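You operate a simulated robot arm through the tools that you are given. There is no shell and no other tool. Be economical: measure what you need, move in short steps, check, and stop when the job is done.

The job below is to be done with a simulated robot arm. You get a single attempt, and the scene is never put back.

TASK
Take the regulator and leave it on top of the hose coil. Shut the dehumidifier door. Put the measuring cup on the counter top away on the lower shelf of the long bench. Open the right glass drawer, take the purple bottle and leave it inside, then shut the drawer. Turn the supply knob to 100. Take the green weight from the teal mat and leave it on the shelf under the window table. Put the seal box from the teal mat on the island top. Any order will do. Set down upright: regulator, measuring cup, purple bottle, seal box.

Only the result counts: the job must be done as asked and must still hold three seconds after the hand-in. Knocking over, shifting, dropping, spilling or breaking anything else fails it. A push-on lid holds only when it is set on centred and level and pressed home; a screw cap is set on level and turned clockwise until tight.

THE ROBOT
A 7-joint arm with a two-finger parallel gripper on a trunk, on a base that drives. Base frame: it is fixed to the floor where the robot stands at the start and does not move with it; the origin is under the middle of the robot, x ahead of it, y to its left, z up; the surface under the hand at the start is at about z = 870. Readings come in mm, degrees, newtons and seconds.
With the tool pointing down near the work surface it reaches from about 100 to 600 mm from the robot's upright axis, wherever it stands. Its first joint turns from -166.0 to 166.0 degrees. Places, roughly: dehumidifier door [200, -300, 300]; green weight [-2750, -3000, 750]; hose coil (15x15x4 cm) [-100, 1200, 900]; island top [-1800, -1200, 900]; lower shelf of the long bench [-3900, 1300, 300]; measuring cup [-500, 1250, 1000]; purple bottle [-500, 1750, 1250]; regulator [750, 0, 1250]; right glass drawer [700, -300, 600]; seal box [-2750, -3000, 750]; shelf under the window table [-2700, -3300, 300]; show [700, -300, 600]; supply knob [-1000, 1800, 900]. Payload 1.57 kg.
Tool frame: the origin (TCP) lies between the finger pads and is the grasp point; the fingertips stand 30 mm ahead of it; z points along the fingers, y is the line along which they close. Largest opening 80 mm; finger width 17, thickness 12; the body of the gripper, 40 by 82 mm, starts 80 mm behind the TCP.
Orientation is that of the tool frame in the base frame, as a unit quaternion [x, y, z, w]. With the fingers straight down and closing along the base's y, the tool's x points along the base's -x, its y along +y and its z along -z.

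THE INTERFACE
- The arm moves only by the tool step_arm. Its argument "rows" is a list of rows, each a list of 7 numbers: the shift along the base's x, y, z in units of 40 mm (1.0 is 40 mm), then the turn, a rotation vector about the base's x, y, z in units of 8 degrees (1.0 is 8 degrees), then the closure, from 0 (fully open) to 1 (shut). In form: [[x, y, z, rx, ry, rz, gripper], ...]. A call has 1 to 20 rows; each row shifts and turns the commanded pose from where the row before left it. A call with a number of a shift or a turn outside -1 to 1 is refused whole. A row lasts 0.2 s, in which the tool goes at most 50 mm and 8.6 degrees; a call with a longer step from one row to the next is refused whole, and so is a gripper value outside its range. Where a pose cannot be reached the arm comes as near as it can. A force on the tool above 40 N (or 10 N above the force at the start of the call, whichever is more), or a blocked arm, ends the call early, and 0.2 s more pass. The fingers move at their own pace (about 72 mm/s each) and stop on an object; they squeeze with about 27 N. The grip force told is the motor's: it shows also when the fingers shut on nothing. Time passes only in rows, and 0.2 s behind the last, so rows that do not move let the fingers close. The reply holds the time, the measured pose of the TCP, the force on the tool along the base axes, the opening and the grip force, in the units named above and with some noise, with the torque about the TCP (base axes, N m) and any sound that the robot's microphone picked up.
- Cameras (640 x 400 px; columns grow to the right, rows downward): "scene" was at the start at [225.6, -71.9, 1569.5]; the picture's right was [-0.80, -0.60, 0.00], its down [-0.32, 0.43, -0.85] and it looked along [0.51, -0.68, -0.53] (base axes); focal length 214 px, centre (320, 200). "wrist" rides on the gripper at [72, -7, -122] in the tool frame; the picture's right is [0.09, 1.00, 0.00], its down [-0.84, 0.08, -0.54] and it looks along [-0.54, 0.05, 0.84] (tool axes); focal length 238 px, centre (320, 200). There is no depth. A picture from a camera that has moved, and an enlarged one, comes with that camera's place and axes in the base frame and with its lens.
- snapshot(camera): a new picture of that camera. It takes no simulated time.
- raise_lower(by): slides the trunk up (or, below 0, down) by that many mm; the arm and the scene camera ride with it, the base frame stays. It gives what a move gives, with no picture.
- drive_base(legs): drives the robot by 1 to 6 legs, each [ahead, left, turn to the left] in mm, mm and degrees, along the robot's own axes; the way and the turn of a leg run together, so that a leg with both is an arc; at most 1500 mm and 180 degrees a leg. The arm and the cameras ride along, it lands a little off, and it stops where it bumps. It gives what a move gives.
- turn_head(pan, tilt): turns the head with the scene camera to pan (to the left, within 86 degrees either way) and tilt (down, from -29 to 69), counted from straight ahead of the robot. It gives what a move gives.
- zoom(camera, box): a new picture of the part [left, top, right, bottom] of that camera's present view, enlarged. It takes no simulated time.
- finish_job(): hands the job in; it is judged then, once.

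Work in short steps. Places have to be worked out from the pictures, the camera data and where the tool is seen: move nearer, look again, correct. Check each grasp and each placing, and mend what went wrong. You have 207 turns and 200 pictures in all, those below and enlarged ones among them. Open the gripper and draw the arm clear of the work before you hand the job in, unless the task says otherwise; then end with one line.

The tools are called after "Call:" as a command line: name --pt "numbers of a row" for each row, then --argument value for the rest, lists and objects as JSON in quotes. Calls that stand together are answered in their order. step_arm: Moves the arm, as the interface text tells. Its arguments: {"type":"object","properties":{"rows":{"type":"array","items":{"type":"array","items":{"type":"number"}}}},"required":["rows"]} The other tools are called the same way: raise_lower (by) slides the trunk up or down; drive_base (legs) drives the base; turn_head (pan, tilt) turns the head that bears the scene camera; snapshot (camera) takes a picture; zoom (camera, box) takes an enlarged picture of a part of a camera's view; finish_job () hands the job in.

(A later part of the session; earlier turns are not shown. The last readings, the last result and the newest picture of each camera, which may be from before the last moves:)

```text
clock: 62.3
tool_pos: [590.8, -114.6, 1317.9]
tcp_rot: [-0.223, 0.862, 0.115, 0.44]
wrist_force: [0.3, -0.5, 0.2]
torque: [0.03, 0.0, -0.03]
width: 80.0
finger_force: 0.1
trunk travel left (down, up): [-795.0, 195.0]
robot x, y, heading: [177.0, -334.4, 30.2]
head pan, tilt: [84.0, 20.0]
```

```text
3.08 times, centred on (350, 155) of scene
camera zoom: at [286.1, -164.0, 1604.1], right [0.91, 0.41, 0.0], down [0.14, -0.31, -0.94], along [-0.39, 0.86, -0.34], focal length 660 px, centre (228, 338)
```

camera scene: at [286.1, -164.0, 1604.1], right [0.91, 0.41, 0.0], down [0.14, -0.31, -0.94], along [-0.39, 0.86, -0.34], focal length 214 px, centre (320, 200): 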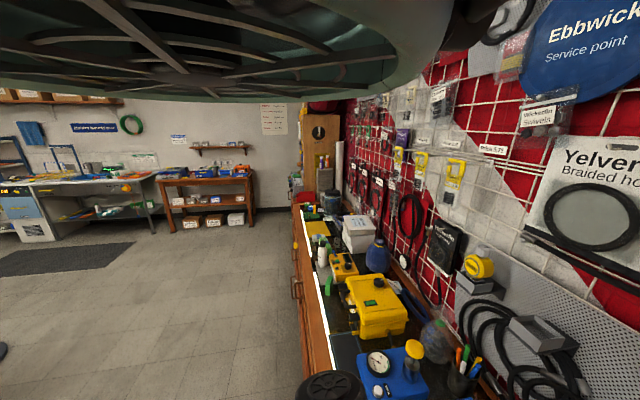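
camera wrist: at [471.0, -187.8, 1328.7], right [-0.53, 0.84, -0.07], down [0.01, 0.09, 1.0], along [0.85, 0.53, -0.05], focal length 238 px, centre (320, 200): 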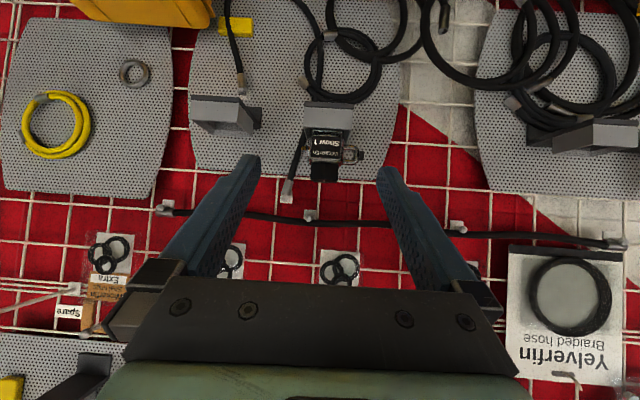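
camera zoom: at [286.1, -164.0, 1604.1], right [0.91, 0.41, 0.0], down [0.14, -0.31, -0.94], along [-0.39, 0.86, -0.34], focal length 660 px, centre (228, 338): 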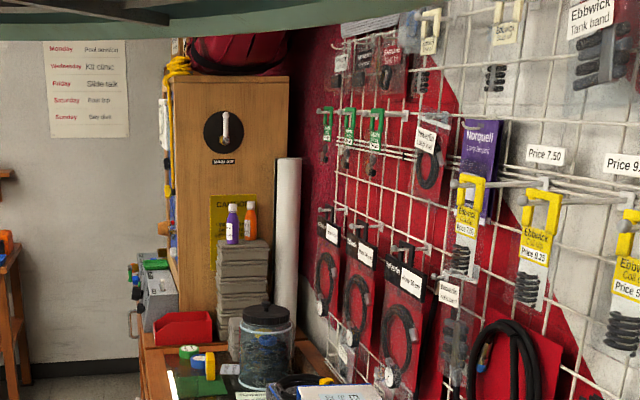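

The hose coil is the flat grey ring between the white stack and the jar, with clear space in front, so a near-horizontal grip works. I tilt the tool 24° further to near-horizontal and lower to cap height.

Call:
step_arm --pt "0 0 0 0.5 -0.866 0 0" --pt "0 0 0 0.5 -0.866 0 0" --pt "0 0 0 0.5 -0.866 0 0" --pt "-0.1 0.2 -0.5 0 0 0 0" --pt "0 0 -0.5 0 0 0 0"

Call:
turn_head --pan 0 --tilt 35

Call:
snapshot --camera "wrist"

Call:
snapshot --camera "scene"

```text
clock: 63.5
tool_pos: [613.8, -94.8, 1277.1]
tcp_rot: [-0.193, 0.751, 0.162, 0.611]
wrist_force: [-0.1, 0.0, -0.3]
torque: [0.01, 0.0, 0.0]
width: 80.0
finger_force: 0.0
out of reach, approached as far as the arm can: row 1, 2
trunk travel left (down, up): [-795.0, 195.0]
robot x, y, heading: [175.0, -335.7, 30.4]
head pan, tilt: [84.0, 20.0]
```

```text
clock: 65.0
tool_pos: [613.6, -93.4, 1277.7]
tcp_rot: [-0.194, 0.751, 0.163, 0.61]
wrist_force: [0.2, -0.7, -0.2]
torque: [-0.02, 0.01, 0.02]
width: 79.8
finger_force: 0.0
trunk travel left (down, up): [-795.0, 195.0]
robot x, y, heading: [179.7, -336.4, 30.2]
head pan, tilt: [0.0, 35.0]
```

```text
159 pictures are left
camera wrist: at [499.3, -163.6, 1229.8], right [-0.5, 0.86, -0.08], down [-0.35, -0.11, 0.93], along [0.79, 0.5, 0.36], focal length 238 px, centre (320, 200)
```

wrist: 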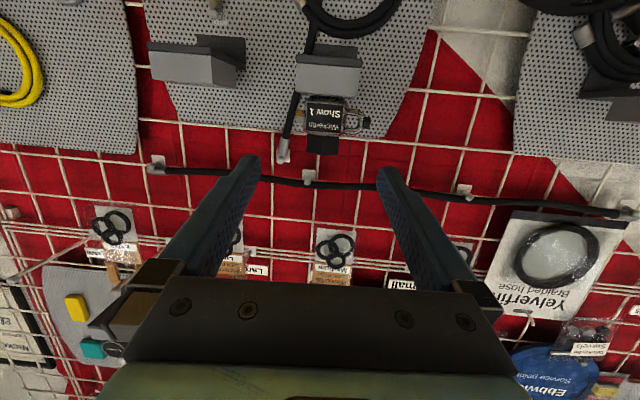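

```text
158 pictures are left
camera scene: at [400.3, -204.5, 1580.3], right [0.51, -0.86, 0.0], down [-0.49, -0.29, -0.82], along [0.71, 0.41, -0.57], focal length 214 px, centre (320, 200)
```

scene: 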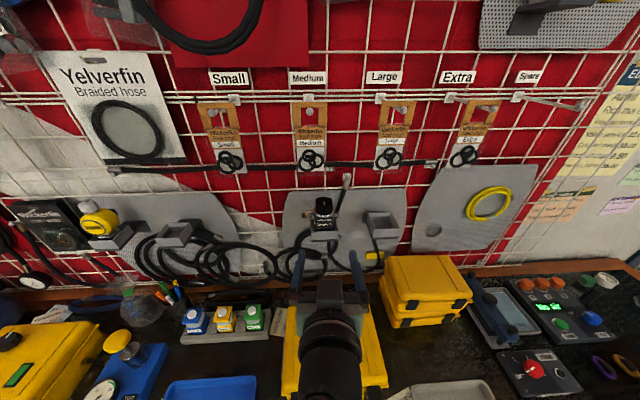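

Cap estimated at [749,-6,1271]; TCP is 160 mm short. I advance 110 mm along the wall normal and recheck.

Call:
step_arm --pt "0.58 0.37 0 0 0 0 0" --pt "0.58 0.37 0 0 0 0 0" --pt "0.58 0.37 0 0 0 0 0" --pt "0.58 0.37 0 0 0 0 0"

Call:
snapshot --camera "wrist"

Call:
zoom --camera "scene" --box '[260, 170, 420, 280]'

```text
clock: 66.0
tool_pos: [705.7, -34.2, 1275.9]
tcp_rot: [-0.193, 0.752, 0.162, 0.61]
wrist_force: [-0.1, 0.2, -0.3]
torque: [-0.01, 0.02, 0.01]
width: 80.1
finger_force: 0.0
trunk travel left (down, up): [-795.0, 195.0]
robot x, y, heading: [176.2, -332.5, 30.0]
head pan, tilt: [0.0, 35.0]
```

```text
157 pictures are left
camera wrist: at [592.6, -104.5, 1228.4], right [-0.5, 0.86, -0.08], down [-0.35, -0.12, 0.93], along [0.79, 0.5, 0.36], focal length 238 px, centre (320, 200)
```

wrist: 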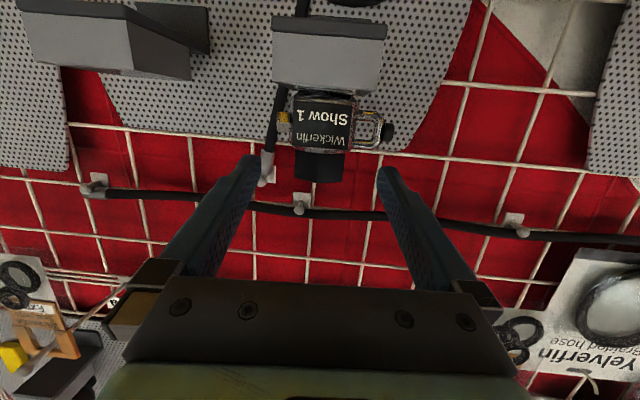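

```text
3.64 times, centred on (340, 225) of scene
camera zoom: at [401.1, -204.4, 1580.2], right [0.5, -0.86, 0.0], down [-0.5, -0.29, -0.82], along [0.71, 0.41, -0.57], focal length 780 px, centre (247, 109)
```

zoom: 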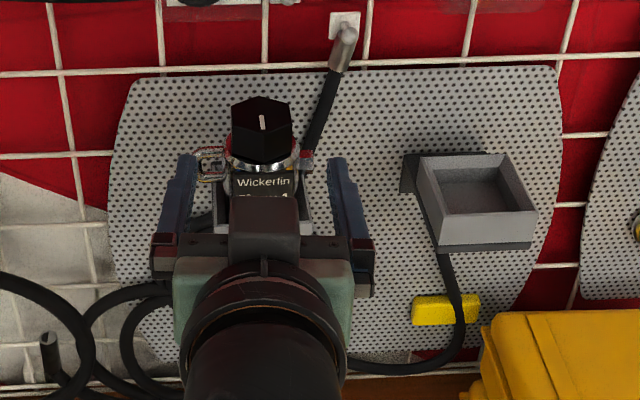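

Cap centre is ≈z 1270 and the side loop tops at ≈1260, so I raise 6 mm and slide in the last 48 mm.

Call:
step_arm --pt "0 0 0.16 0 0 0 0" --pt "0.35 0.22 0 0 0 0 0" --pt "0.35 0.22 0 0 0 0 0" --pt "0.35 0.22 0 0 0 0 0"

Call:
snapshot --camera "wrist"

Call:
zoom --camera "scene" --box '[260, 170, 420, 280]'

```text
clock: 67.0
tool_pos: [748.8, -8.4, 1282.7]
tcp_rot: [-0.194, 0.751, 0.162, 0.61]
wrist_force: [-0.9, 0.0, 0.4]
torque: [-0.04, -0.01, 0.0]
width: 79.8
finger_force: 0.1
trunk travel left (down, up): [-795.0, 195.0]
robot x, y, heading: [175.0, -333.2, 30.5]
head pan, tilt: [0.0, 35.0]
```

```text
155 pictures are left
camera wrist: at [634.4, -78.5, 1235.2], right [-0.5, 0.86, -0.08], down [-0.35, -0.11, 0.93], along [0.79, 0.5, 0.36], focal length 238 px, centre (320, 200)
```

wrist: 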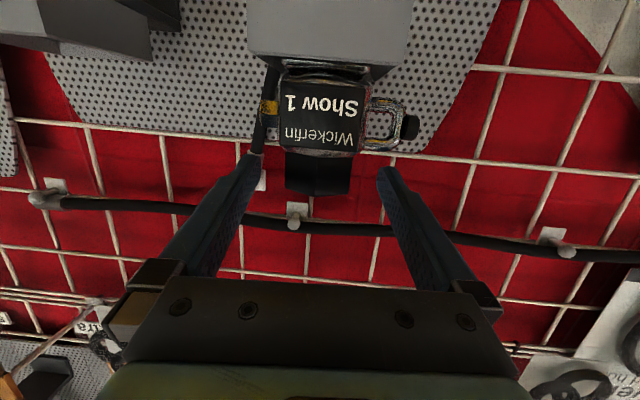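

```text
3.64 times, centred on (340, 225) of scene
camera zoom: at [400.8, -204.4, 1580.2], right [0.5, -0.86, 0.0], down [-0.5, -0.29, -0.82], along [0.71, 0.41, -0.57], focal length 780 px, centre (247, 109)
```

zoom: 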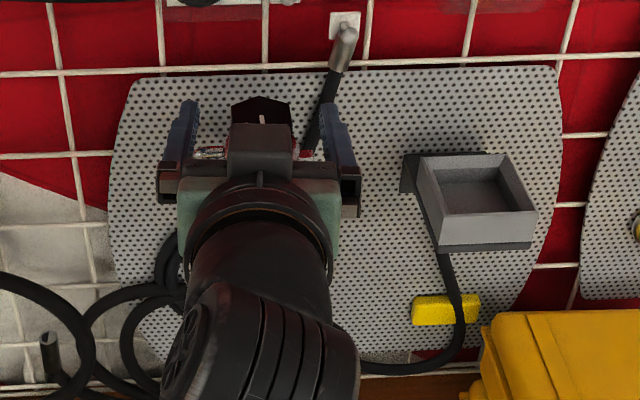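

Fingers straddle the cap with TCP ≈6 mm short of its centre. I advance 6 mm and close.

Call:
step_arm --pt "0.13 0.08 -0.03 0 0 0 0" --pt "0 0 0 0 0 0 1" --pt "0 0 0 0 0 0 1" --pt "0 0 0 0 0 0 1" --pt "0 0 0 0 0 0 1"

Call:
snapshot --camera "wrist"

```text
clock: 68.2
tool_pos: [753.8, -5.0, 1283.2]
tcp_rot: [-0.193, 0.752, 0.162, 0.609]
wrist_force: [0.8, -1.5, -0.1]
torque: [-0.06, 0.0, -0.04]
width: 41.5
finger_force: 26.6
trunk travel left (down, up): [-795.0, 195.0]
robot x, y, heading: [176.4, -333.8, 30.3]
head pan, tilt: [0.0, 35.0]
```

```text
153 pictures are left
camera wrist: at [639.2, -75.8, 1234.2], right [-0.5, 0.86, -0.08], down [-0.35, -0.11, 0.93], along [0.79, 0.5, 0.36], focal length 238 px, centre (320, 200)
```

wrist: 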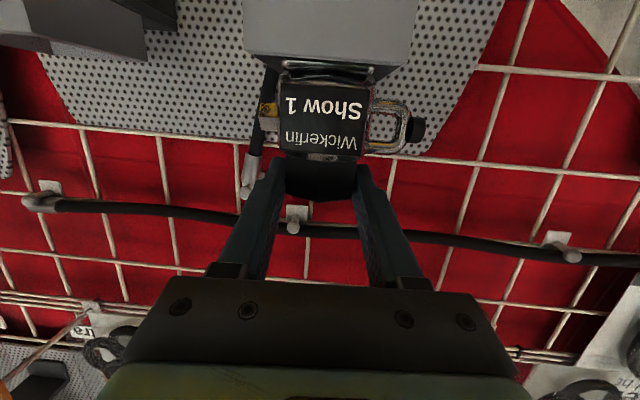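

Gripped at 41.5 mm. I lift straight up ~70 mm out of the tray.

Call:
step_arm --pt "0 0 0.25 0 0 0 1" --pt "0 0 0.5 0 0 0 1" --pt "0 0 0.5 0 0 0 1" --pt "0 0 0.5 0 0 0 1"

Call:
snapshot --camera "wrist"

Call:
snapshot --camera "scene"

```text
clock: 69.2
tool_pos: [753.6, -3.8, 1350.0]
tcp_rot: [-0.194, 0.752, 0.162, 0.609]
wrist_force: [0.0, 1.3, -4.8]
torque: [-0.01, 0.01, 0.01]
width: 41.1
finger_force: 26.8
trunk travel left (down, up): [-795.0, 195.0]
robot x, y, heading: [178.5, -334.9, 30.2]
head pan, tilt: [0.0, 35.0]
```

```text
152 pictures are left
camera wrist: at [639.6, -74.3, 1304.1], right [-0.5, 0.86, -0.08], down [-0.35, -0.11, 0.93], along [0.79, 0.5, 0.36], focal length 238 px, centre (320, 200)
```

wrist: 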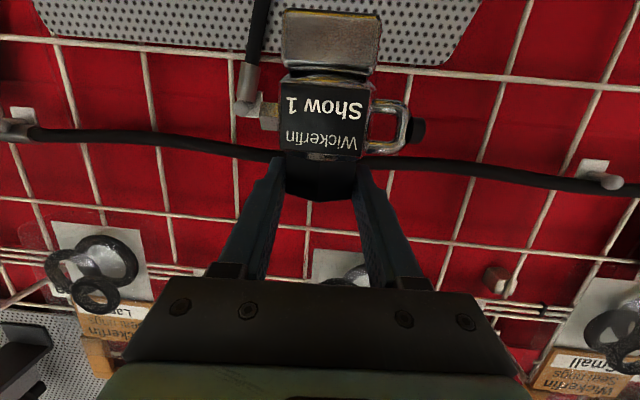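

```text
151 pictures are left
camera scene: at [400.9, -204.4, 1580.1], right [0.5, -0.86, 0.0], down [-0.5, -0.29, -0.82], along [0.71, 0.41, -0.57], focal length 214 px, centre (320, 200)
```

scene: 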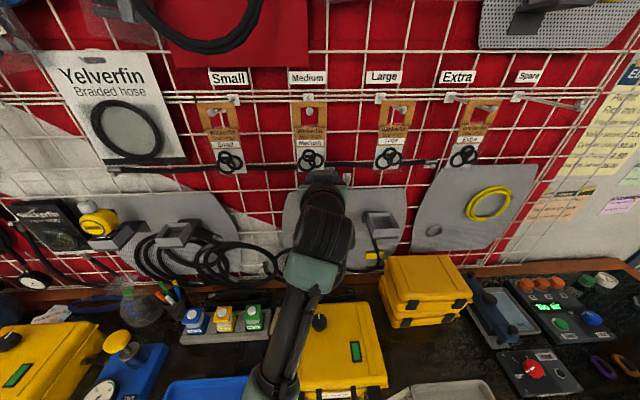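

Regulator is held (≈5 N). I retract the arm 200 mm from the wall.

Call:
step_arm --pt "-0.433 -0.25 0 0 0 0 1" --pt "-0.7 -0.4 0 0 0 0 1" --pt "-0.7 -0.4 0 0 0 0 1" --pt "-0.7 -0.4 0 0 0 0 1" --pt "-0.7 -0.4 0 0 0 0 1" --pt "-0.7 -0.4 0 0 0 0 1" --pt "-0.433 -0.25 0 0 0 0 1"

Call:
drive_base --legs '[[-250, 0, 0]]'

```text
clock: 70.8
tool_pos: [619.1, -82.7, 1350.9]
tcp_rot: [-0.194, 0.752, 0.162, 0.608]
wrist_force: [-0.6, 1.8, -5.2]
torque: [-0.04, 0.02, 0.0]
width: 41.1
finger_force: 26.8
out of reach, approached as far as the arm can: row 6, 7
trunk travel left (down, up): [-795.0, 195.0]
robot x, y, heading: [172.7, -338.1, 30.4]
head pan, tilt: [0.0, 35.0]
```

```text
clock: 72.7
tool_pos: [402.9, -207.2, 1351.7]
tcp_rot: [-0.194, 0.752, 0.163, 0.608]
wrist_force: [-0.6, 0.4, -5.0]
torque: [-0.06, 0.02, -0.03]
width: 41.3
finger_force: 26.4
trunk travel left (down, up): [-795.0, 195.0]
robot x, y, heading: [-42.9, -459.2, 30.3]
head pan, tilt: [0.0, 35.0]
```

Now I drive 1400 mm left along the counter to the hose coil.

Call:
drive_base --legs '[[0, 1400, 0]]'

Call:
turn_head --pan 10 --tilt 45

Call:
snapshot --camera "scene"

```text
clock: 79.6
tool_pos: [-293.9, 990.3, 1352.6]
tcp_rot: [-0.192, 0.753, 0.161, 0.609]
wrist_force: [0.8, 0.6, -5.2]
torque: [-0.03, 0.03, -0.02]
width: 41.2
finger_force: 27.2
trunk travel left (down, up): [-795.0, 195.0]
robot x, y, heading: [-737.8, 741.1, 30.1]
head pan, tilt: [0.0, 35.0]
```

```text
clock: 80.3
tool_pos: [-294.3, 991.2, 1351.1]
tcp_rot: [-0.192, 0.752, 0.161, 0.61]
wrist_force: [1.2, 0.8, -5.2]
torque: [-0.03, 0.03, 0.0]
width: 41.1
finger_force: 26.9
trunk travel left (down, up): [-795.0, 195.0]
robot x, y, heading: [-740.1, 740.1, 29.9]
head pan, tilt: [10.0, 45.0]
```

```text
150 pictures are left
camera scene: at [-526.8, 877.7, 1565.4], right [0.64, -0.77, 0.0], down [-0.54, -0.45, -0.71], along [0.54, 0.45, -0.71], focal length 214 px, centre (320, 200)
```

scene: 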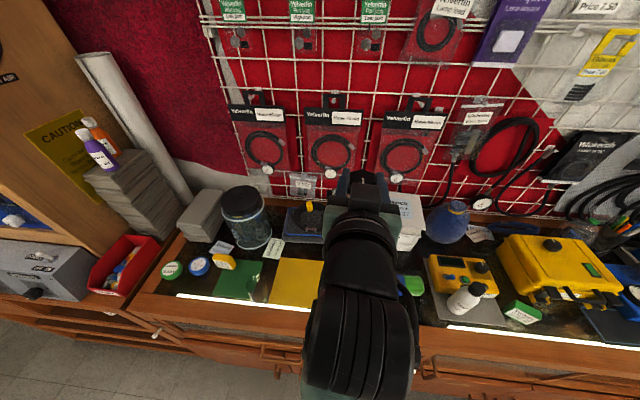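

I zoom in on the counter region with the coil and the small items at left.

Call:
zoom --camera "scene" --box '[150, 170, 350, 310]'

Call:
snapshot --camera "wrist"

```text
2.86 times, centred on (250, 240) of scene
camera zoom: at [-526.8, 877.7, 1565.4], right [0.64, -0.77, 0.0], down [-0.54, -0.45, -0.71], along [0.54, 0.45, -0.71], focal length 613 px, centre (520, 86)
```

zoom: 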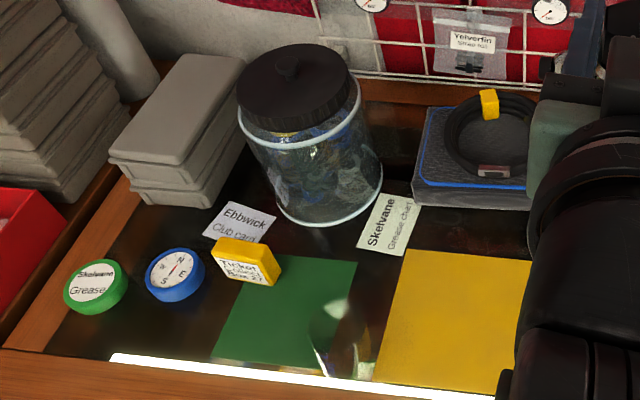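

```text
148 pictures are left
camera wrist: at [-409.2, 920.4, 1304.5], right [-0.5, 0.86, -0.08], down [-0.35, -0.11, 0.93], along [0.79, 0.49, 0.35], focal length 238 px, centre (320, 200)
```

wrist: 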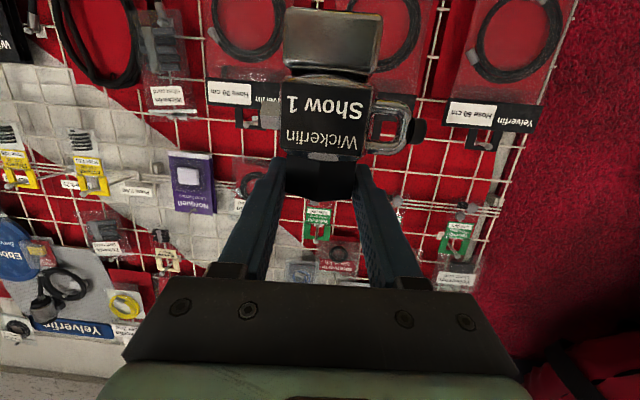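

The coil (black ring with yellow tie on a grey slab) is at ≈[-135,1255]. My arm hides part, so I shift the arm 160 mm right to see it fully.

Call:
step_arm --pt "0.5 -0.866 0 0 0 0 1" --pt "0.5 -0.866 0 0 0 0 1" --pt "0.5 -0.866 0 0 0 0 1" --pt "0.5 -0.866 0 0 0 0 1"

Call:
zoom --camera "scene" --box '[230, 150, 390, 260]'

```text
clock: 81.3
tool_pos: [-214.7, 849.9, 1352.1]
tcp_rot: [-0.192, 0.753, 0.162, 0.609]
wrist_force: [0.0, -0.1, -5.1]
torque: [-0.05, 0.02, 0.01]
width: 41.1
finger_force: 26.7
trunk travel left (down, up): [-795.0, 195.0]
robot x, y, heading: [-735.6, 738.9, 29.8]
head pan, tilt: [10.0, 45.0]
```

```text
3.64 times, centred on (310, 205) of scene
camera zoom: at [-526.1, 876.6, 1565.3], right [0.64, -0.77, 0.0], down [-0.54, -0.45, -0.71], along [0.54, 0.45, -0.71], focal length 780 px, centre (356, 182)
```

zoom: 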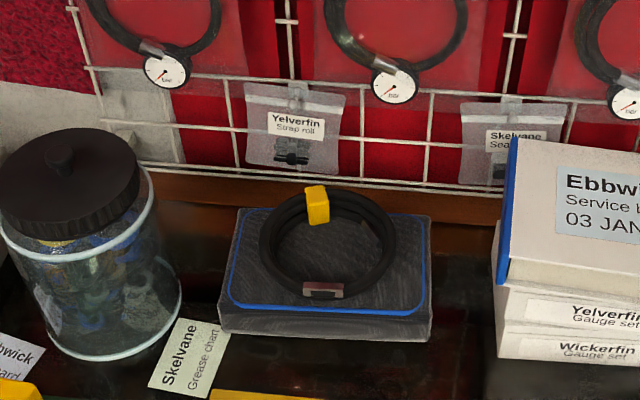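

The coil is a 15 cm ring lying on a grey slab, centre ≈[-132,1244], top ≈z 950. I bring the arm back left, drive left 145, and lower the trunk 220.

Call:
step_arm --pt "-0.5 0.866 0 0 0 0 1" --pt "-0.5 0.866 0 0 0 0 1" --pt "-0.5 0.866 0 0 0 0 1" --pt "-0.5 0.866 0 0 0 0 1"

Call:
drive_base --legs '[[0, 140, 0]]'

Call:
raise_lower --by -220

Call:
snapshot --camera "scene"

```text
clock: 82.3
tool_pos: [-294.5, 993.0, 1351.7]
tcp_rot: [-0.191, 0.753, 0.16, 0.609]
wrist_force: [-1.1, -0.1, -5.1]
torque: [-0.02, 0.05, 0.0]
width: 41.2
finger_force: 26.9
trunk travel left (down, up): [-795.0, 195.0]
robot x, y, heading: [-737.7, 741.7, 30.1]
head pan, tilt: [10.0, 45.0]
```

```text
clock: 83.7
tool_pos: [-363.8, 1110.6, 1351.9]
tcp_rot: [-0.191, 0.753, 0.16, 0.609]
wrist_force: [0.4, 0.4, -4.1]
torque: [-0.03, -0.01, -0.03]
width: 41.3
finger_force: 27.1
trunk travel left (down, up): [-795.0, 195.0]
robot x, y, heading: [-809.7, 865.9, 29.8]
head pan, tilt: [10.0, 45.0]
```

```text
clock: 86.0
tool_pos: [-363.8, 1113.0, 1131.7]
tcp_rot: [-0.191, 0.753, 0.16, 0.61]
wrist_force: [-0.1, -0.1, -5.4]
torque: [-0.07, 0.05, -0.02]
width: 41.5
finger_force: 27.0
trunk travel left (down, up): [-575.0, 415.0]
robot x, y, heading: [-805.8, 863.3, 30.1]
head pan, tilt: [10.0, 45.0]
```

```text
146 pictures are left
camera scene: at [-597.0, 999.0, 1345.4], right [0.64, -0.77, 0.0], down [-0.54, -0.45, -0.71], along [0.54, 0.45, -0.71], focal length 214 px, centre (320, 200)
```

scene: 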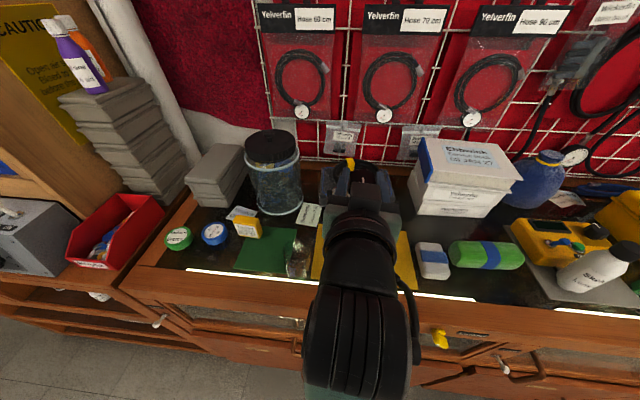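

There's a clear glass cup near the counter's front edge at ≈(300,262); I zoom to gauge its size.

Call:
zoom --camera "scene" --box '[240, 190, 350, 290]'

Call:
turn_head --pan 60 --tilt 45

Call:
snapshot --camera "scene"

```text
4.00 times, centred on (295, 240) of scene
camera zoom: at [-597.0, 999.0, 1345.4], right [0.64, -0.77, 0.0], down [-0.54, -0.45, -0.71], along [0.54, 0.45, -0.71], focal length 858 px, centre (420, 40)
```

zoom: 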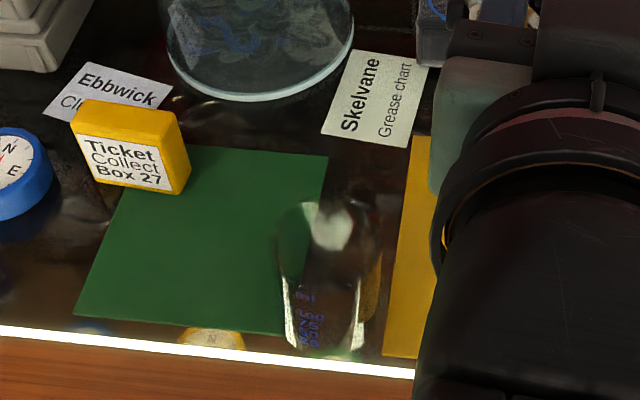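

```text
clock: 87.2
tool_pos: [-362.9, 1112.3, 1131.7]
tcp_rot: [-0.192, 0.753, 0.161, 0.609]
wrist_force: [-0.4, -0.1, -5.0]
torque: [0.0, 0.03, -0.01]
width: 41.2
finger_force: 27.1
trunk travel left (down, up): [-575.0, 415.0]
robot x, y, heading: [-808.3, 861.3, 30.3]
head pan, tilt: [60.0, 45.0]
```

```text
144 pictures are left
camera scene: at [-659.2, 1028.1, 1345.4], right [1.0, 0.0, 0.0], down [0.0, -0.71, -0.71], along [0.0, 0.71, -0.71], focal length 214 px, centre (320, 200)
```

scene: 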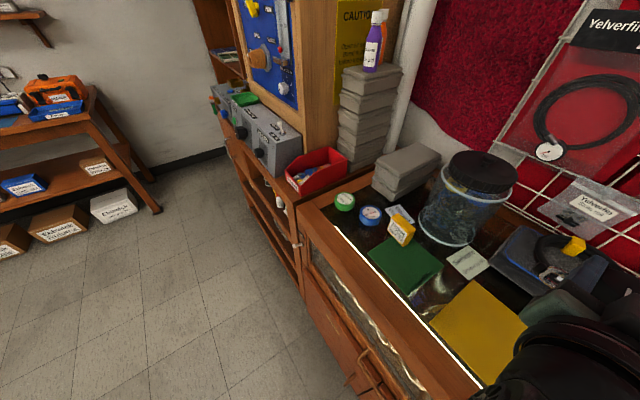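

The cup stands at ≈[-459,1186], Ø~48 mm, top ≈1000. To keep the forearm away from it, I shift the base right 150 and reach left with the arm at the present height.

Call:
drive_base --legs '[[0, -160, 0]]'

Call:
step_arm --pt "-0.5 0.866 0.3 0 0 0 1" --pt "-0.5 0.866 0 0 0 0 1" --pt "-0.5 0.866 0 0 0 0 1" --pt "-0.5 0.866 0 0 0 0 1"

Call:
snapshot --camera "scene"

```text
clock: 88.6
tool_pos: [-283.7, 973.1, 1132.0]
tcp_rot: [-0.191, 0.753, 0.16, 0.609]
wrist_force: [0.1, -0.7, -5.5]
torque: [-0.04, 0.03, 0.02]
width: 40.9
finger_force: 27.1
trunk travel left (down, up): [-575.0, 415.0]
robot x, y, heading: [-732.4, 725.8, 30.1]
head pan, tilt: [60.0, 45.0]
```

```text
clock: 89.6
tool_pos: [-365.3, 1114.3, 1144.3]
tcp_rot: [-0.191, 0.752, 0.16, 0.61]
wrist_force: [-0.3, 0.5, -4.8]
torque: [-0.01, 0.06, 0.01]
width: 41.3
finger_force: 27.6
trunk travel left (down, up): [-575.0, 415.0]
robot x, y, heading: [-726.4, 721.1, 29.8]
head pan, tilt: [60.0, 45.0]
```

```text
143 pictures are left
camera scene: at [-579.8, 890.3, 1345.3], right [1.0, 0.0, 0.0], down [0.0, -0.71, -0.71], along [0.0, 0.71, -0.71], focal length 214 px, centre (320, 200)
```

scene: 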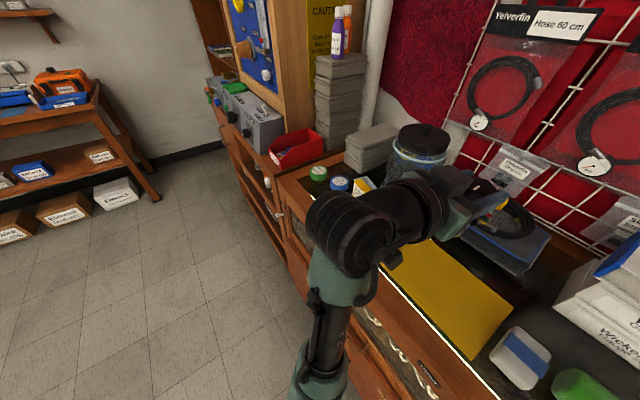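

The wrist barrel is above the cup line of sight. I raise the trunk 150 for clearance and then drive ahead 240, so the forearm will slope down from high.

Call:
raise_lower --by 160

Call:
drive_base --legs '[[235, 0, 0]]'

Call:
step_arm --pt "0 0 -1 0 0 0 1" --pt "0 0 -1 0 0 0 1" --pt "0 0 -1 0 0 0 1"

Call:
turn_head --pan 50 --tilt 50

Call:
snapshot --camera "scene"

```text
clock: 91.4
tool_pos: [-364.6, 1112.9, 1304.0]
tcp_rot: [-0.192, 0.753, 0.16, 0.609]
wrist_force: [-0.4, -0.4, -5.5]
torque: [-0.04, 0.03, -0.04]
width: 41.2
finger_force: 27.7
trunk travel left (down, up): [-735.0, 255.0]
robot x, y, heading: [-726.7, 723.4, 29.9]
head pan, tilt: [60.0, 45.0]
```

```text
clock: 93.2
tool_pos: [-161.9, 1231.6, 1303.6]
tcp_rot: [-0.193, 0.753, 0.161, 0.609]
wrist_force: [-1.3, 0.1, -6.0]
torque: [-0.04, 0.0, 0.0]
width: 41.3
finger_force: 27.0
trunk travel left (down, up): [-735.0, 255.0]
robot x, y, heading: [-526.8, 840.0, 29.9]
head pan, tilt: [60.0, 45.0]
```

```text
clock: 94.0
tool_pos: [-162.2, 1229.5, 1182.8]
tcp_rot: [-0.192, 0.753, 0.16, 0.608]
wrist_force: [-0.6, 0.5, -5.6]
torque: [-0.04, 0.05, 0.01]
width: 41.2
finger_force: 27.0
trunk travel left (down, up): [-735.0, 255.0]
robot x, y, heading: [-524.1, 841.9, 30.2]
head pan, tilt: [60.0, 45.0]
```

```text
clock: 94.7
tool_pos: [-162.1, 1229.7, 1182.6]
tcp_rot: [-0.192, 0.753, 0.16, 0.609]
wrist_force: [-0.3, -0.1, -4.9]
torque: [-0.03, 0.07, 0.0]
width: 41.0
finger_force: 27.1
trunk travel left (down, up): [-735.0, 255.0]
robot x, y, heading: [-522.5, 842.7, 30.2]
head pan, tilt: [50.0, 50.0]
```

```text
142 pictures are left
camera scene: at [-363.7, 1001.7, 1498.5], right [0.99, -0.17, 0.0], down [-0.13, -0.75, -0.64], along [0.11, 0.63, -0.77], focal length 214 px, centre (320, 200)
```

scene: 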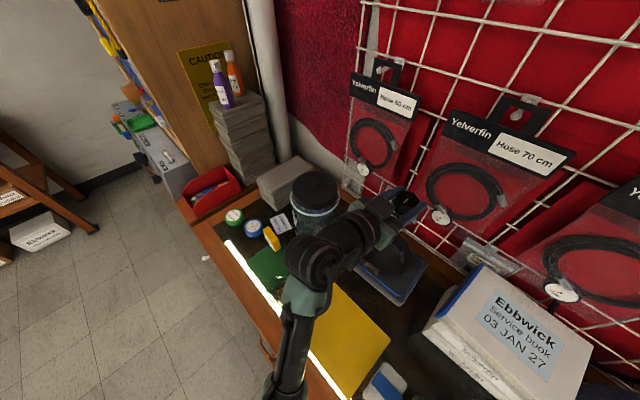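

The forearm clears the cup by ~40 mm. I move over the coil centre and lower to z≈1065.

Call:
step_arm --pt "0.4 0.18 -0.3 0 0 0 1" --pt "0.35 0.17 -0.7 0 0 0 1" --pt "0 0 -0.7 0 0 0 1" --pt "0 0 -0.7 0 0 0 1" --pt "0 0 -0.5 0 0 0 1"

Call:
snapshot --camera "scene"

Call:
zoom --camera "scene" --box '[230, 150, 450, 310]'

Call:
snapshot --camera "wrist"

```text
clock: 95.9
tool_pos: [-132.4, 1243.0, 1065.6]
tcp_rot: [-0.192, 0.753, 0.16, 0.609]
wrist_force: [-0.9, 0.2, -5.1]
torque: [-0.03, 0.02, -0.02]
width: 41.2
finger_force: 27.2
trunk travel left (down, up): [-735.0, 255.0]
robot x, y, heading: [-524.8, 840.5, 29.9]
head pan, tilt: [50.0, 50.0]
```

```text
141 pictures are left
camera scene: at [-363.6, 1001.7, 1498.4], right [0.98, -0.17, 0.0], down [-0.13, -0.75, -0.64], along [0.11, 0.63, -0.77], focal length 214 px, centre (320, 200)
```

scene: 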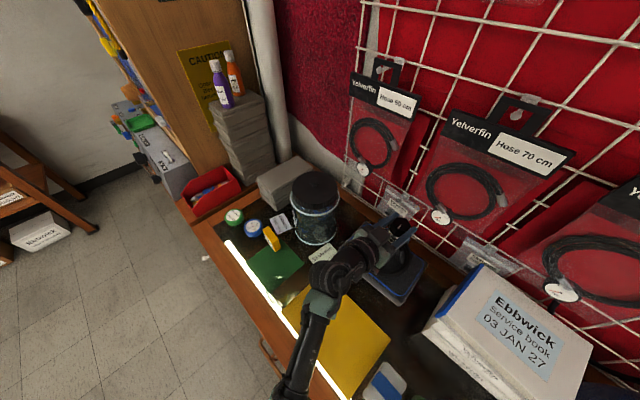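

```text
2.50 times, centred on (340, 230) of scene
camera zoom: at [-363.6, 1001.7, 1498.4], right [0.98, -0.17, 0.0], down [-0.13, -0.75, -0.64], along [0.11, 0.63, -0.77], focal length 536 px, centre (270, 125)
```

zoom: 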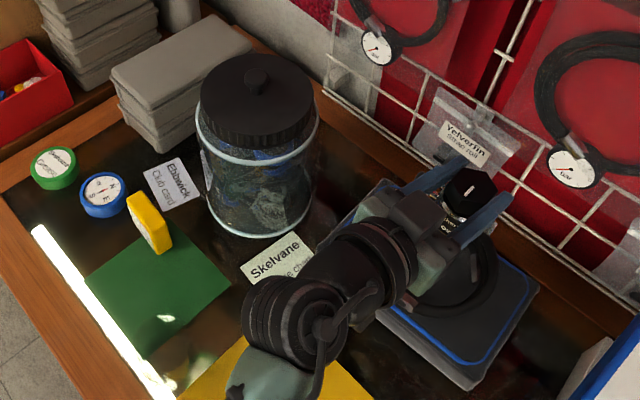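

```text
139 pictures are left
camera wrist: at [-247.3, 1174.4, 1019.4], right [-0.5, 0.86, -0.08], down [-0.35, -0.11, 0.93], along [0.79, 0.49, 0.35], focal length 238 px, centre (320, 200)
```

wrist: 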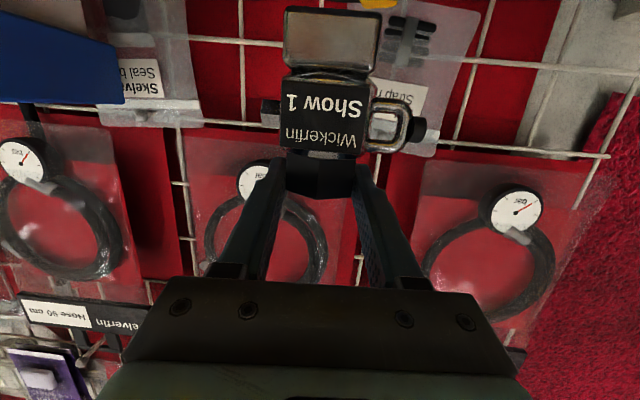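

Position matches the ring's centre. I lower in small steps, watching the force.

Call:
step_arm --pt "0 0 -0.2 0 0 0 1" --pt "0 0 -0.2 0 0 0 1" --pt "0 0 -0.2 0 0 0 1" --pt "0 0 -0.15 0 0 0 1"

Call:
zoom --camera "scene" --box '[330, 180, 450, 300]'

```text
clock: 96.9
tool_pos: [-133.2, 1244.0, 1042.5]
tcp_rot: [-0.192, 0.75, 0.162, 0.612]
wrist_force: [-3.5, -2.2, 7.9]
torque: [-0.61, 0.23, -0.09]
width: 41.0
finger_force: 26.9
trunk travel left (down, up): [-735.0, 255.0]
robot x, y, heading: [-525.7, 839.5, 30.1]
head pan, tilt: [50.0, 50.0]
```

```text
3.33 times, centred on (390, 240) of scene
camera zoom: at [-365.1, 1000.2, 1499.1], right [0.98, -0.17, 0.0], down [-0.13, -0.75, -0.64], along [0.11, 0.63, -0.77], focal length 715 px, centre (87, 67)
```

zoom: 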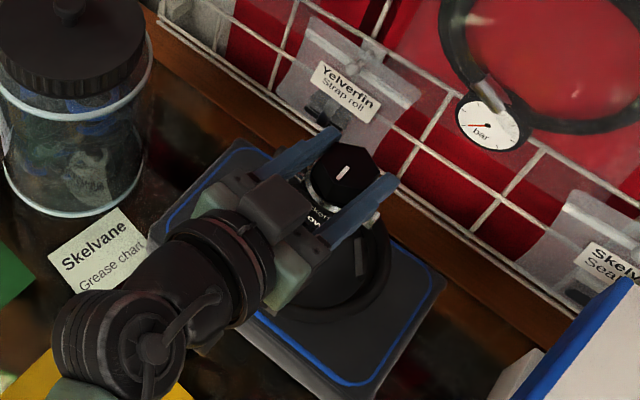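

Contact came at TCP z≈1042 (regulator bottom ≈83 mm lower, ≈959 = ring-top height), so the coil bears it. I relieve the press slightly and check force before opening.

Call:
step_arm --pt "0 0 0.06 0 0 0 1" --pt "0 0 0 0 0 0 1"

Call:
snapshot --camera "wrist"

```text
clock: 97.5
tool_pos: [-132.1, 1245.3, 1041.4]
tcp_rot: [-0.192, 0.752, 0.162, 0.61]
wrist_force: [3.5, 2.5, 6.3]
torque: [0.02, -0.47, 0.1]
width: 41.4
finger_force: 27.3
trunk travel left (down, up): [-735.0, 255.0]
robot x, y, heading: [-525.9, 841.8, 29.9]
head pan, tilt: [50.0, 50.0]
```

```text
137 pictures are left
camera wrist: at [-247.2, 1174.4, 994.6], right [-0.5, 0.86, -0.08], down [-0.35, -0.11, 0.93], along [0.79, 0.49, 0.36], focal length 238 px, centre (320, 200)
```

wrist: 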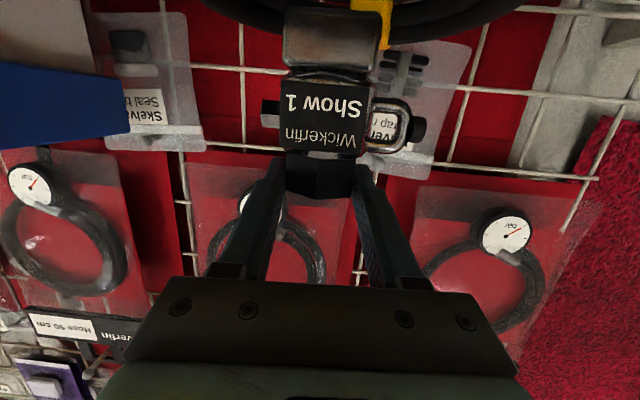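

The wrist view now shows the ring's rear arc and yellow tie; I zoom in to judge the regulator's place relative to the ring.

Call:
zoom --camera "wrist" --box '[200, 0, 540, 160]'

Call:
turn_head --pan 20 --tilt 50

Call:
snapshot --camera "scene"

```text
1.88 times, centred on (370, 80) of wrist
camera zoom: at [-247.2, 1174.4, 994.6], right [-0.5, 0.86, -0.08], down [-0.35, -0.11, 0.93], along [0.79, 0.49, 0.36], focal length 449 px, centre (226, 426)
```

zoom: 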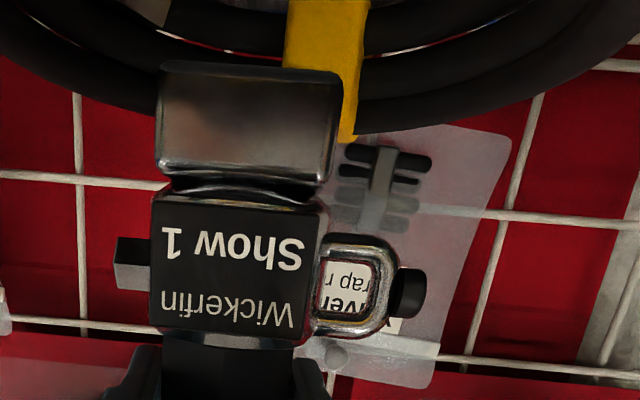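

```text
clock: 98.4
tool_pos: [-131.9, 1244.7, 1042.3]
tcp_rot: [-0.193, 0.752, 0.162, 0.609]
wrist_force: [3.5, 3.1, 10.6]
torque: [0.09, -0.61, 0.05]
width: 41.0
finger_force: 27.3
trunk travel left (down, up): [-735.0, 255.0]
robot x, y, heading: [-526.2, 838.1, 30.3]
head pan, tilt: [20.0, 50.0]
```

```text
135 pictures are left
camera scene: at [-328.4, 984.1, 1498.7], right [0.77, -0.64, 0.0], down [-0.49, -0.59, -0.64], along [0.41, 0.49, -0.77], focal length 214 px, centre (320, 200)
```

scene: 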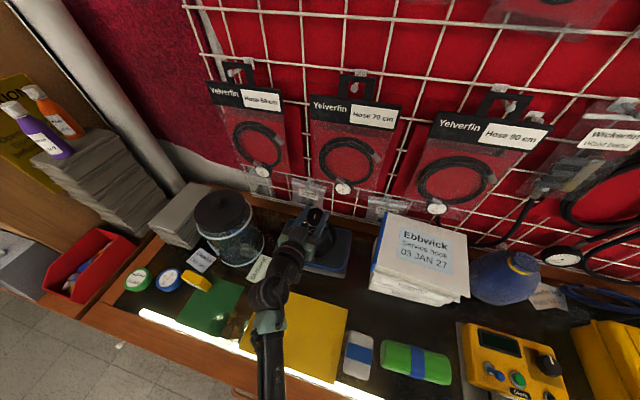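

Contact leans to the right side, and the ring may be ~20 mm further left than my estimate. I lift, pull back, and re-measure the ring from here.

Call:
step_arm --pt "0 0 1 0 0 0 1" --pt "0 0 1 0 0 0 1" --pt "0.5 -0.866 0.3 0 0 0 1" --pt "0.5 -0.866 0 0 0 0 1" --pt "0.5 -0.866 0 0 0 0 1" --pt "0.5 -0.866 0 0 0 0 1"

Call:
zoom --camera "scene" --box '[240, 190, 380, 290]'

```text
clock: 99.8
tool_pos: [-50.8, 1105.3, 1131.5]
tcp_rot: [-0.192, 0.752, 0.16, 0.609]
wrist_force: [0.3, -0.4, -5.9]
torque: [-0.07, 0.03, 0.02]
width: 40.7
finger_force: 27.2
trunk travel left (down, up): [-735.0, 255.0]
robot x, y, heading: [-524.3, 839.6, 30.1]
head pan, tilt: [20.0, 50.0]
```

```text
4.00 times, centred on (310, 240) of scene
camera zoom: at [-327.0, 984.1, 1498.4], right [0.77, -0.64, 0.0], down [-0.49, -0.59, -0.64], along [0.41, 0.49, -0.77], focal length 858 px, centre (360, 40)
```

zoom: 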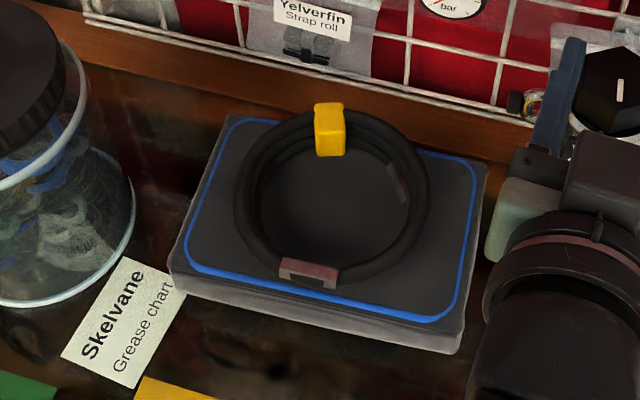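

Ring centre measured at ≈[-143,1237], so the earlier contact at ring-top level was inside the ring: it bears like a solid disc. I return over the exact centre and lower.

Call:
step_arm --pt "-0.59 0.82 0 0 0 0 1" --pt "-0.59 0.82 0 0 0 0 1" --pt "-0.59 0.82 0 0 0 0 1" --pt "-0.59 0.82 0 0 0 0 1" --pt "0 0 -0.7 0 0 0 1" --pt "0 0 -0.7 0 0 0 1" --pt "0 0 -0.5 0 0 0 1"

Call:
step_arm --pt "0 0 -0.1 0 0 0 1" --pt "0 0 -0.1 0 0 0 1" --pt "0 0 -0.1 0 0 0 1"

Call:
snapshot --camera "wrist"

```text
clock: 101.4
tool_pos: [-145.5, 1236.3, 1056.5]
tcp_rot: [-0.193, 0.753, 0.161, 0.608]
wrist_force: [0.5, -0.3, -5.1]
torque: [-0.07, 0.02, 0.0]
width: 41.0
finger_force: 27.2
trunk travel left (down, up): [-735.0, 255.0]
robot x, y, heading: [-524.4, 838.8, 30.5]
head pan, tilt: [20.0, 50.0]
```

```text
clock: 102.2
tool_pos: [-147.5, 1236.2, 1043.8]
tcp_rot: [-0.193, 0.753, 0.161, 0.608]
wrist_force: [0.5, 0.6, -5.6]
torque: [-0.07, 0.04, 0.0]
width: 41.0
finger_force: 26.7
trunk travel left (down, up): [-735.0, 255.0]
robot x, y, heading: [-526.9, 839.3, 30.1]
head pan, tilt: [20.0, 50.0]
```

```text
133 pictures are left
camera wrist: at [-261.6, 1167.0, 997.3], right [-0.5, 0.86, -0.08], down [-0.35, -0.11, 0.93], along [0.79, 0.49, 0.35], focal length 238 px, centre (320, 200)
```

wrist: 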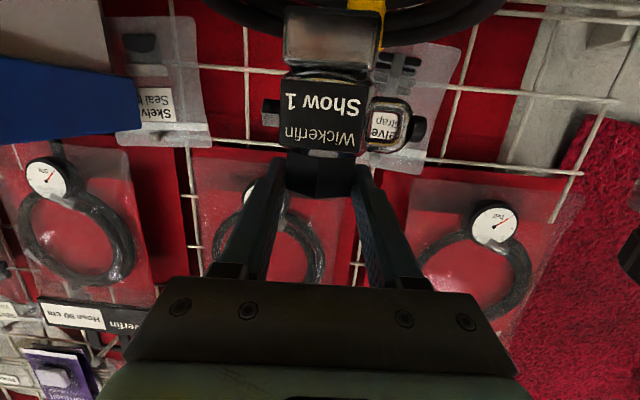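

No contact yet at 1044; I continue in 2–3 mm steps.

Call:
step_arm --pt "0 0 -0.07 0 0 0 1" --pt "0 0 -0.07 0 0 0 1" --pt "0 0 -0.07 0 0 0 1"

```text
clock: 103.0
tool_pos: [-146.3, 1238.2, 1040.8]
tcp_rot: [-0.191, 0.749, 0.163, 0.613]
wrist_force: [-0.1, 1.2, 16.3]
torque: [-0.33, 0.09, -0.16]
width: 41.4
finger_force: 27.5
trunk travel left (down, up): [-735.0, 255.0]
robot x, y, heading: [-523.6, 840.4, 30.3]
head pan, tilt: [20.0, 50.0]
```

Firm contact at ≈1041 with little torque. I ease up 2 mm and open the gripper.

Call:
step_arm --pt "0 0 0.05 0 0 0 1" --pt "0 0 0 0 0 0 0.6" --pt "0 0 0 0 0 0 0.4" --pt "0 0 0 0 0 0 0.1"

Call:
snapshot --camera "wrist"

Call:
zoom --camera "scene" --box '[240, 190, 380, 290]'

```text
clock: 104.0
tool_pos: [-148.1, 1236.6, 1037.4]
tcp_rot: [-0.193, 0.753, 0.161, 0.608]
wrist_force: [0.6, 0.3, 0.0]
torque: [0.04, -0.01, -0.04]
width: 71.9
finger_force: 0.0
trunk travel left (down, up): [-735.0, 255.0]
robot x, y, heading: [-527.0, 836.9, 30.0]
head pan, tilt: [20.0, 50.0]
```

```text
132 pictures are left
camera wrist: at [-262.6, 1166.6, 990.2], right [-0.5, 0.86, -0.08], down [-0.34, -0.11, 0.93], along [0.79, 0.49, 0.35], focal length 238 px, centre (320, 200)
```

wrist: 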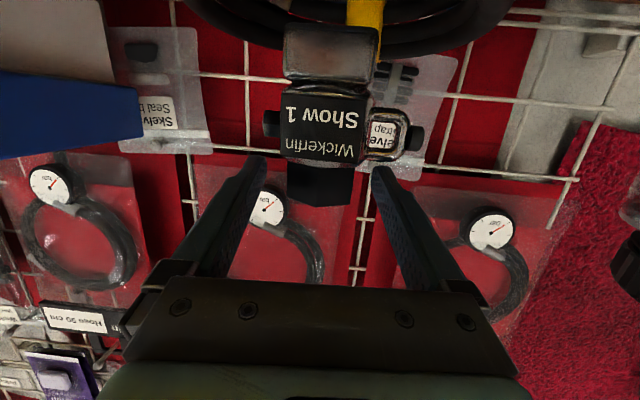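

```text
4.00 times, centred on (310, 240) of scene
camera zoom: at [-328.0, 984.3, 1498.5], right [0.77, -0.64, 0.0], down [-0.49, -0.59, -0.64], along [0.41, 0.49, -0.77], focal length 858 px, centre (360, 40)
```

zoom: 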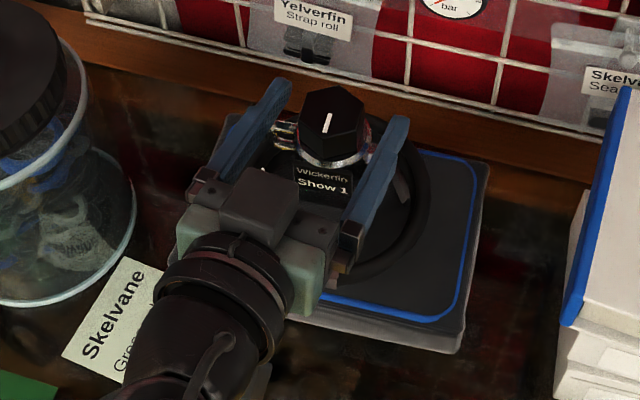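

It stands upright on the coil. I withdraw backward along the tool axis and look.

Call:
step_arm --pt "-0.2 -0.12 0.08 0 0 0 0" --pt "-0.4 -0.24 0.12 0 0 0 0" --pt "-0.8 -0.46 0.3 0 0 0 0" --pt "-0.8 -0.46 0.5 0 0 0 0" --pt "-0.8 -0.46 0.8 0 0 0 0"

Call:
zoom --camera "scene" --box '[240, 190, 380, 290]'

Call:
snapshot --camera "wrist"

```text
clock: 105.2
tool_pos: [-266.6, 1167.8, 1111.2]
tcp_rot: [-0.192, 0.753, 0.161, 0.609]
wrist_force: [0.2, -0.5, -0.1]
torque: [0.02, -0.02, -0.01]
width: 80.1
finger_force: 0.1
trunk travel left (down, up): [-735.0, 255.0]
robot x, y, heading: [-523.0, 842.8, 30.0]
head pan, tilt: [20.0, 50.0]
```

```text
4.00 times, centred on (310, 240) of scene
camera zoom: at [-328.5, 983.8, 1498.7], right [0.77, -0.64, 0.0], down [-0.49, -0.59, -0.64], along [0.41, 0.49, -0.77], focal length 858 px, centre (360, 40)
```

zoom: 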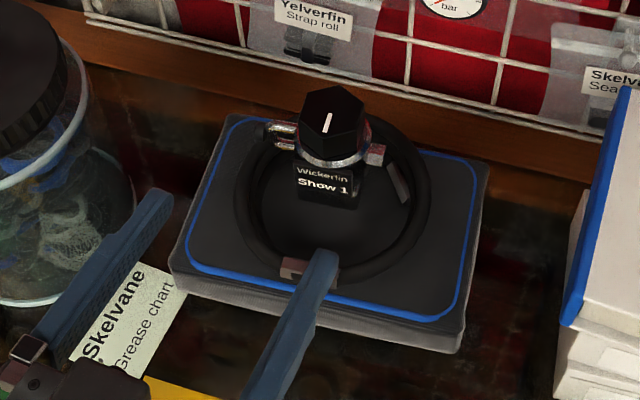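

```text
129 pictures are left
camera wrist: at [-381.8, 1097.3, 1062.6], right [-0.5, 0.86, -0.08], down [-0.35, -0.11, 0.93], along [0.79, 0.49, 0.36], focal length 238 px, centre (320, 200)
```

wrist: 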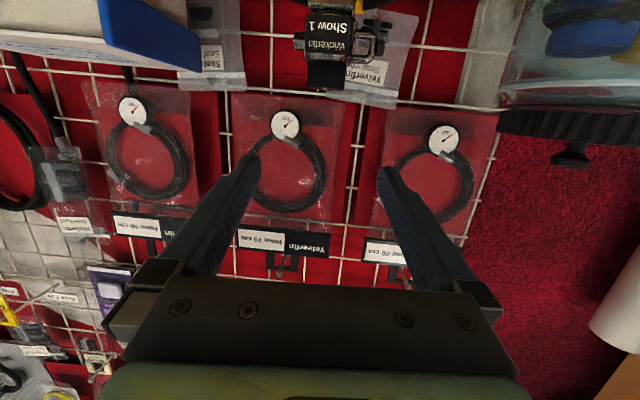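

Regulator placed upright. Next: unlock and open the right drawer with the empty hand. I back off 260 mm and drive right along the counter.

Call:
drive_base --legs '[[-300, 0, 0]]'

Call:
drive_base --legs '[[0, -1500, 0], [0, -150, 0]]'

Call:
turn_head --pan -10 --tilt 55

Call:
snapshot --camera "scene"

```text
clock: 107.3
tool_pos: [-526.1, 1017.5, 1108.6]
tcp_rot: [-0.191, 0.752, 0.16, 0.61]
wrist_force: [-0.6, 0.3, 0.0]
torque: [-0.01, -0.02, 0.01]
width: 80.1
finger_force: 0.0
trunk travel left (down, up): [-735.0, 255.0]
robot x, y, heading: [-785.5, 692.1, 29.7]
head pan, tilt: [20.0, 50.0]
```

```text
clock: 115.7
tool_pos: [294.6, -425.1, 1109.7]
tcp_rot: [-0.187, 0.754, 0.156, 0.61]
wrist_force: [0.1, 0.8, 0.4]
torque: [0.0, -0.04, 0.02]
width: 80.0
finger_force: 0.2
trunk travel left (down, up): [-735.0, 255.0]
robot x, y, heading: [31.8, -748.2, 29.0]
head pan, tilt: [20.0, 50.0]
```

```text
clock: 116.7
tool_pos: [294.4, -423.8, 1108.6]
tcp_rot: [-0.187, 0.754, 0.157, 0.61]
wrist_force: [0.3, 0.5, -0.6]
torque: [-0.01, 0.01, 0.02]
width: 79.9
finger_force: 0.0
trunk travel left (down, up): [-735.0, 255.0]
robot x, y, heading: [30.0, -742.6, 29.1]
head pan, tilt: [-10.0, 55.0]
```

```text
128 pictures are left
camera scene: at [248.2, -641.5, 1492.1], right [0.33, -0.94, 0.0], down [-0.77, -0.27, -0.57], along [0.54, 0.19, -0.82], focal length 214 px, centre (320, 200)
```

scene: 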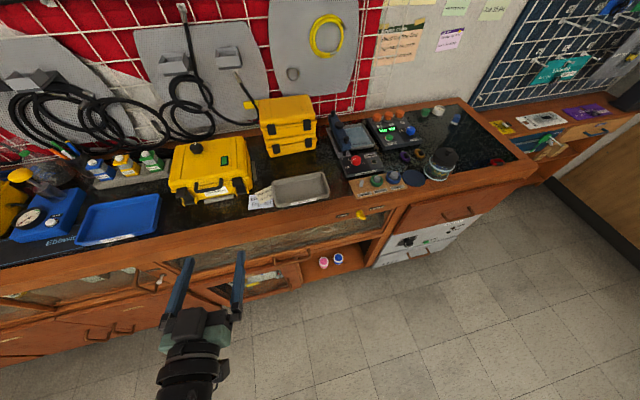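

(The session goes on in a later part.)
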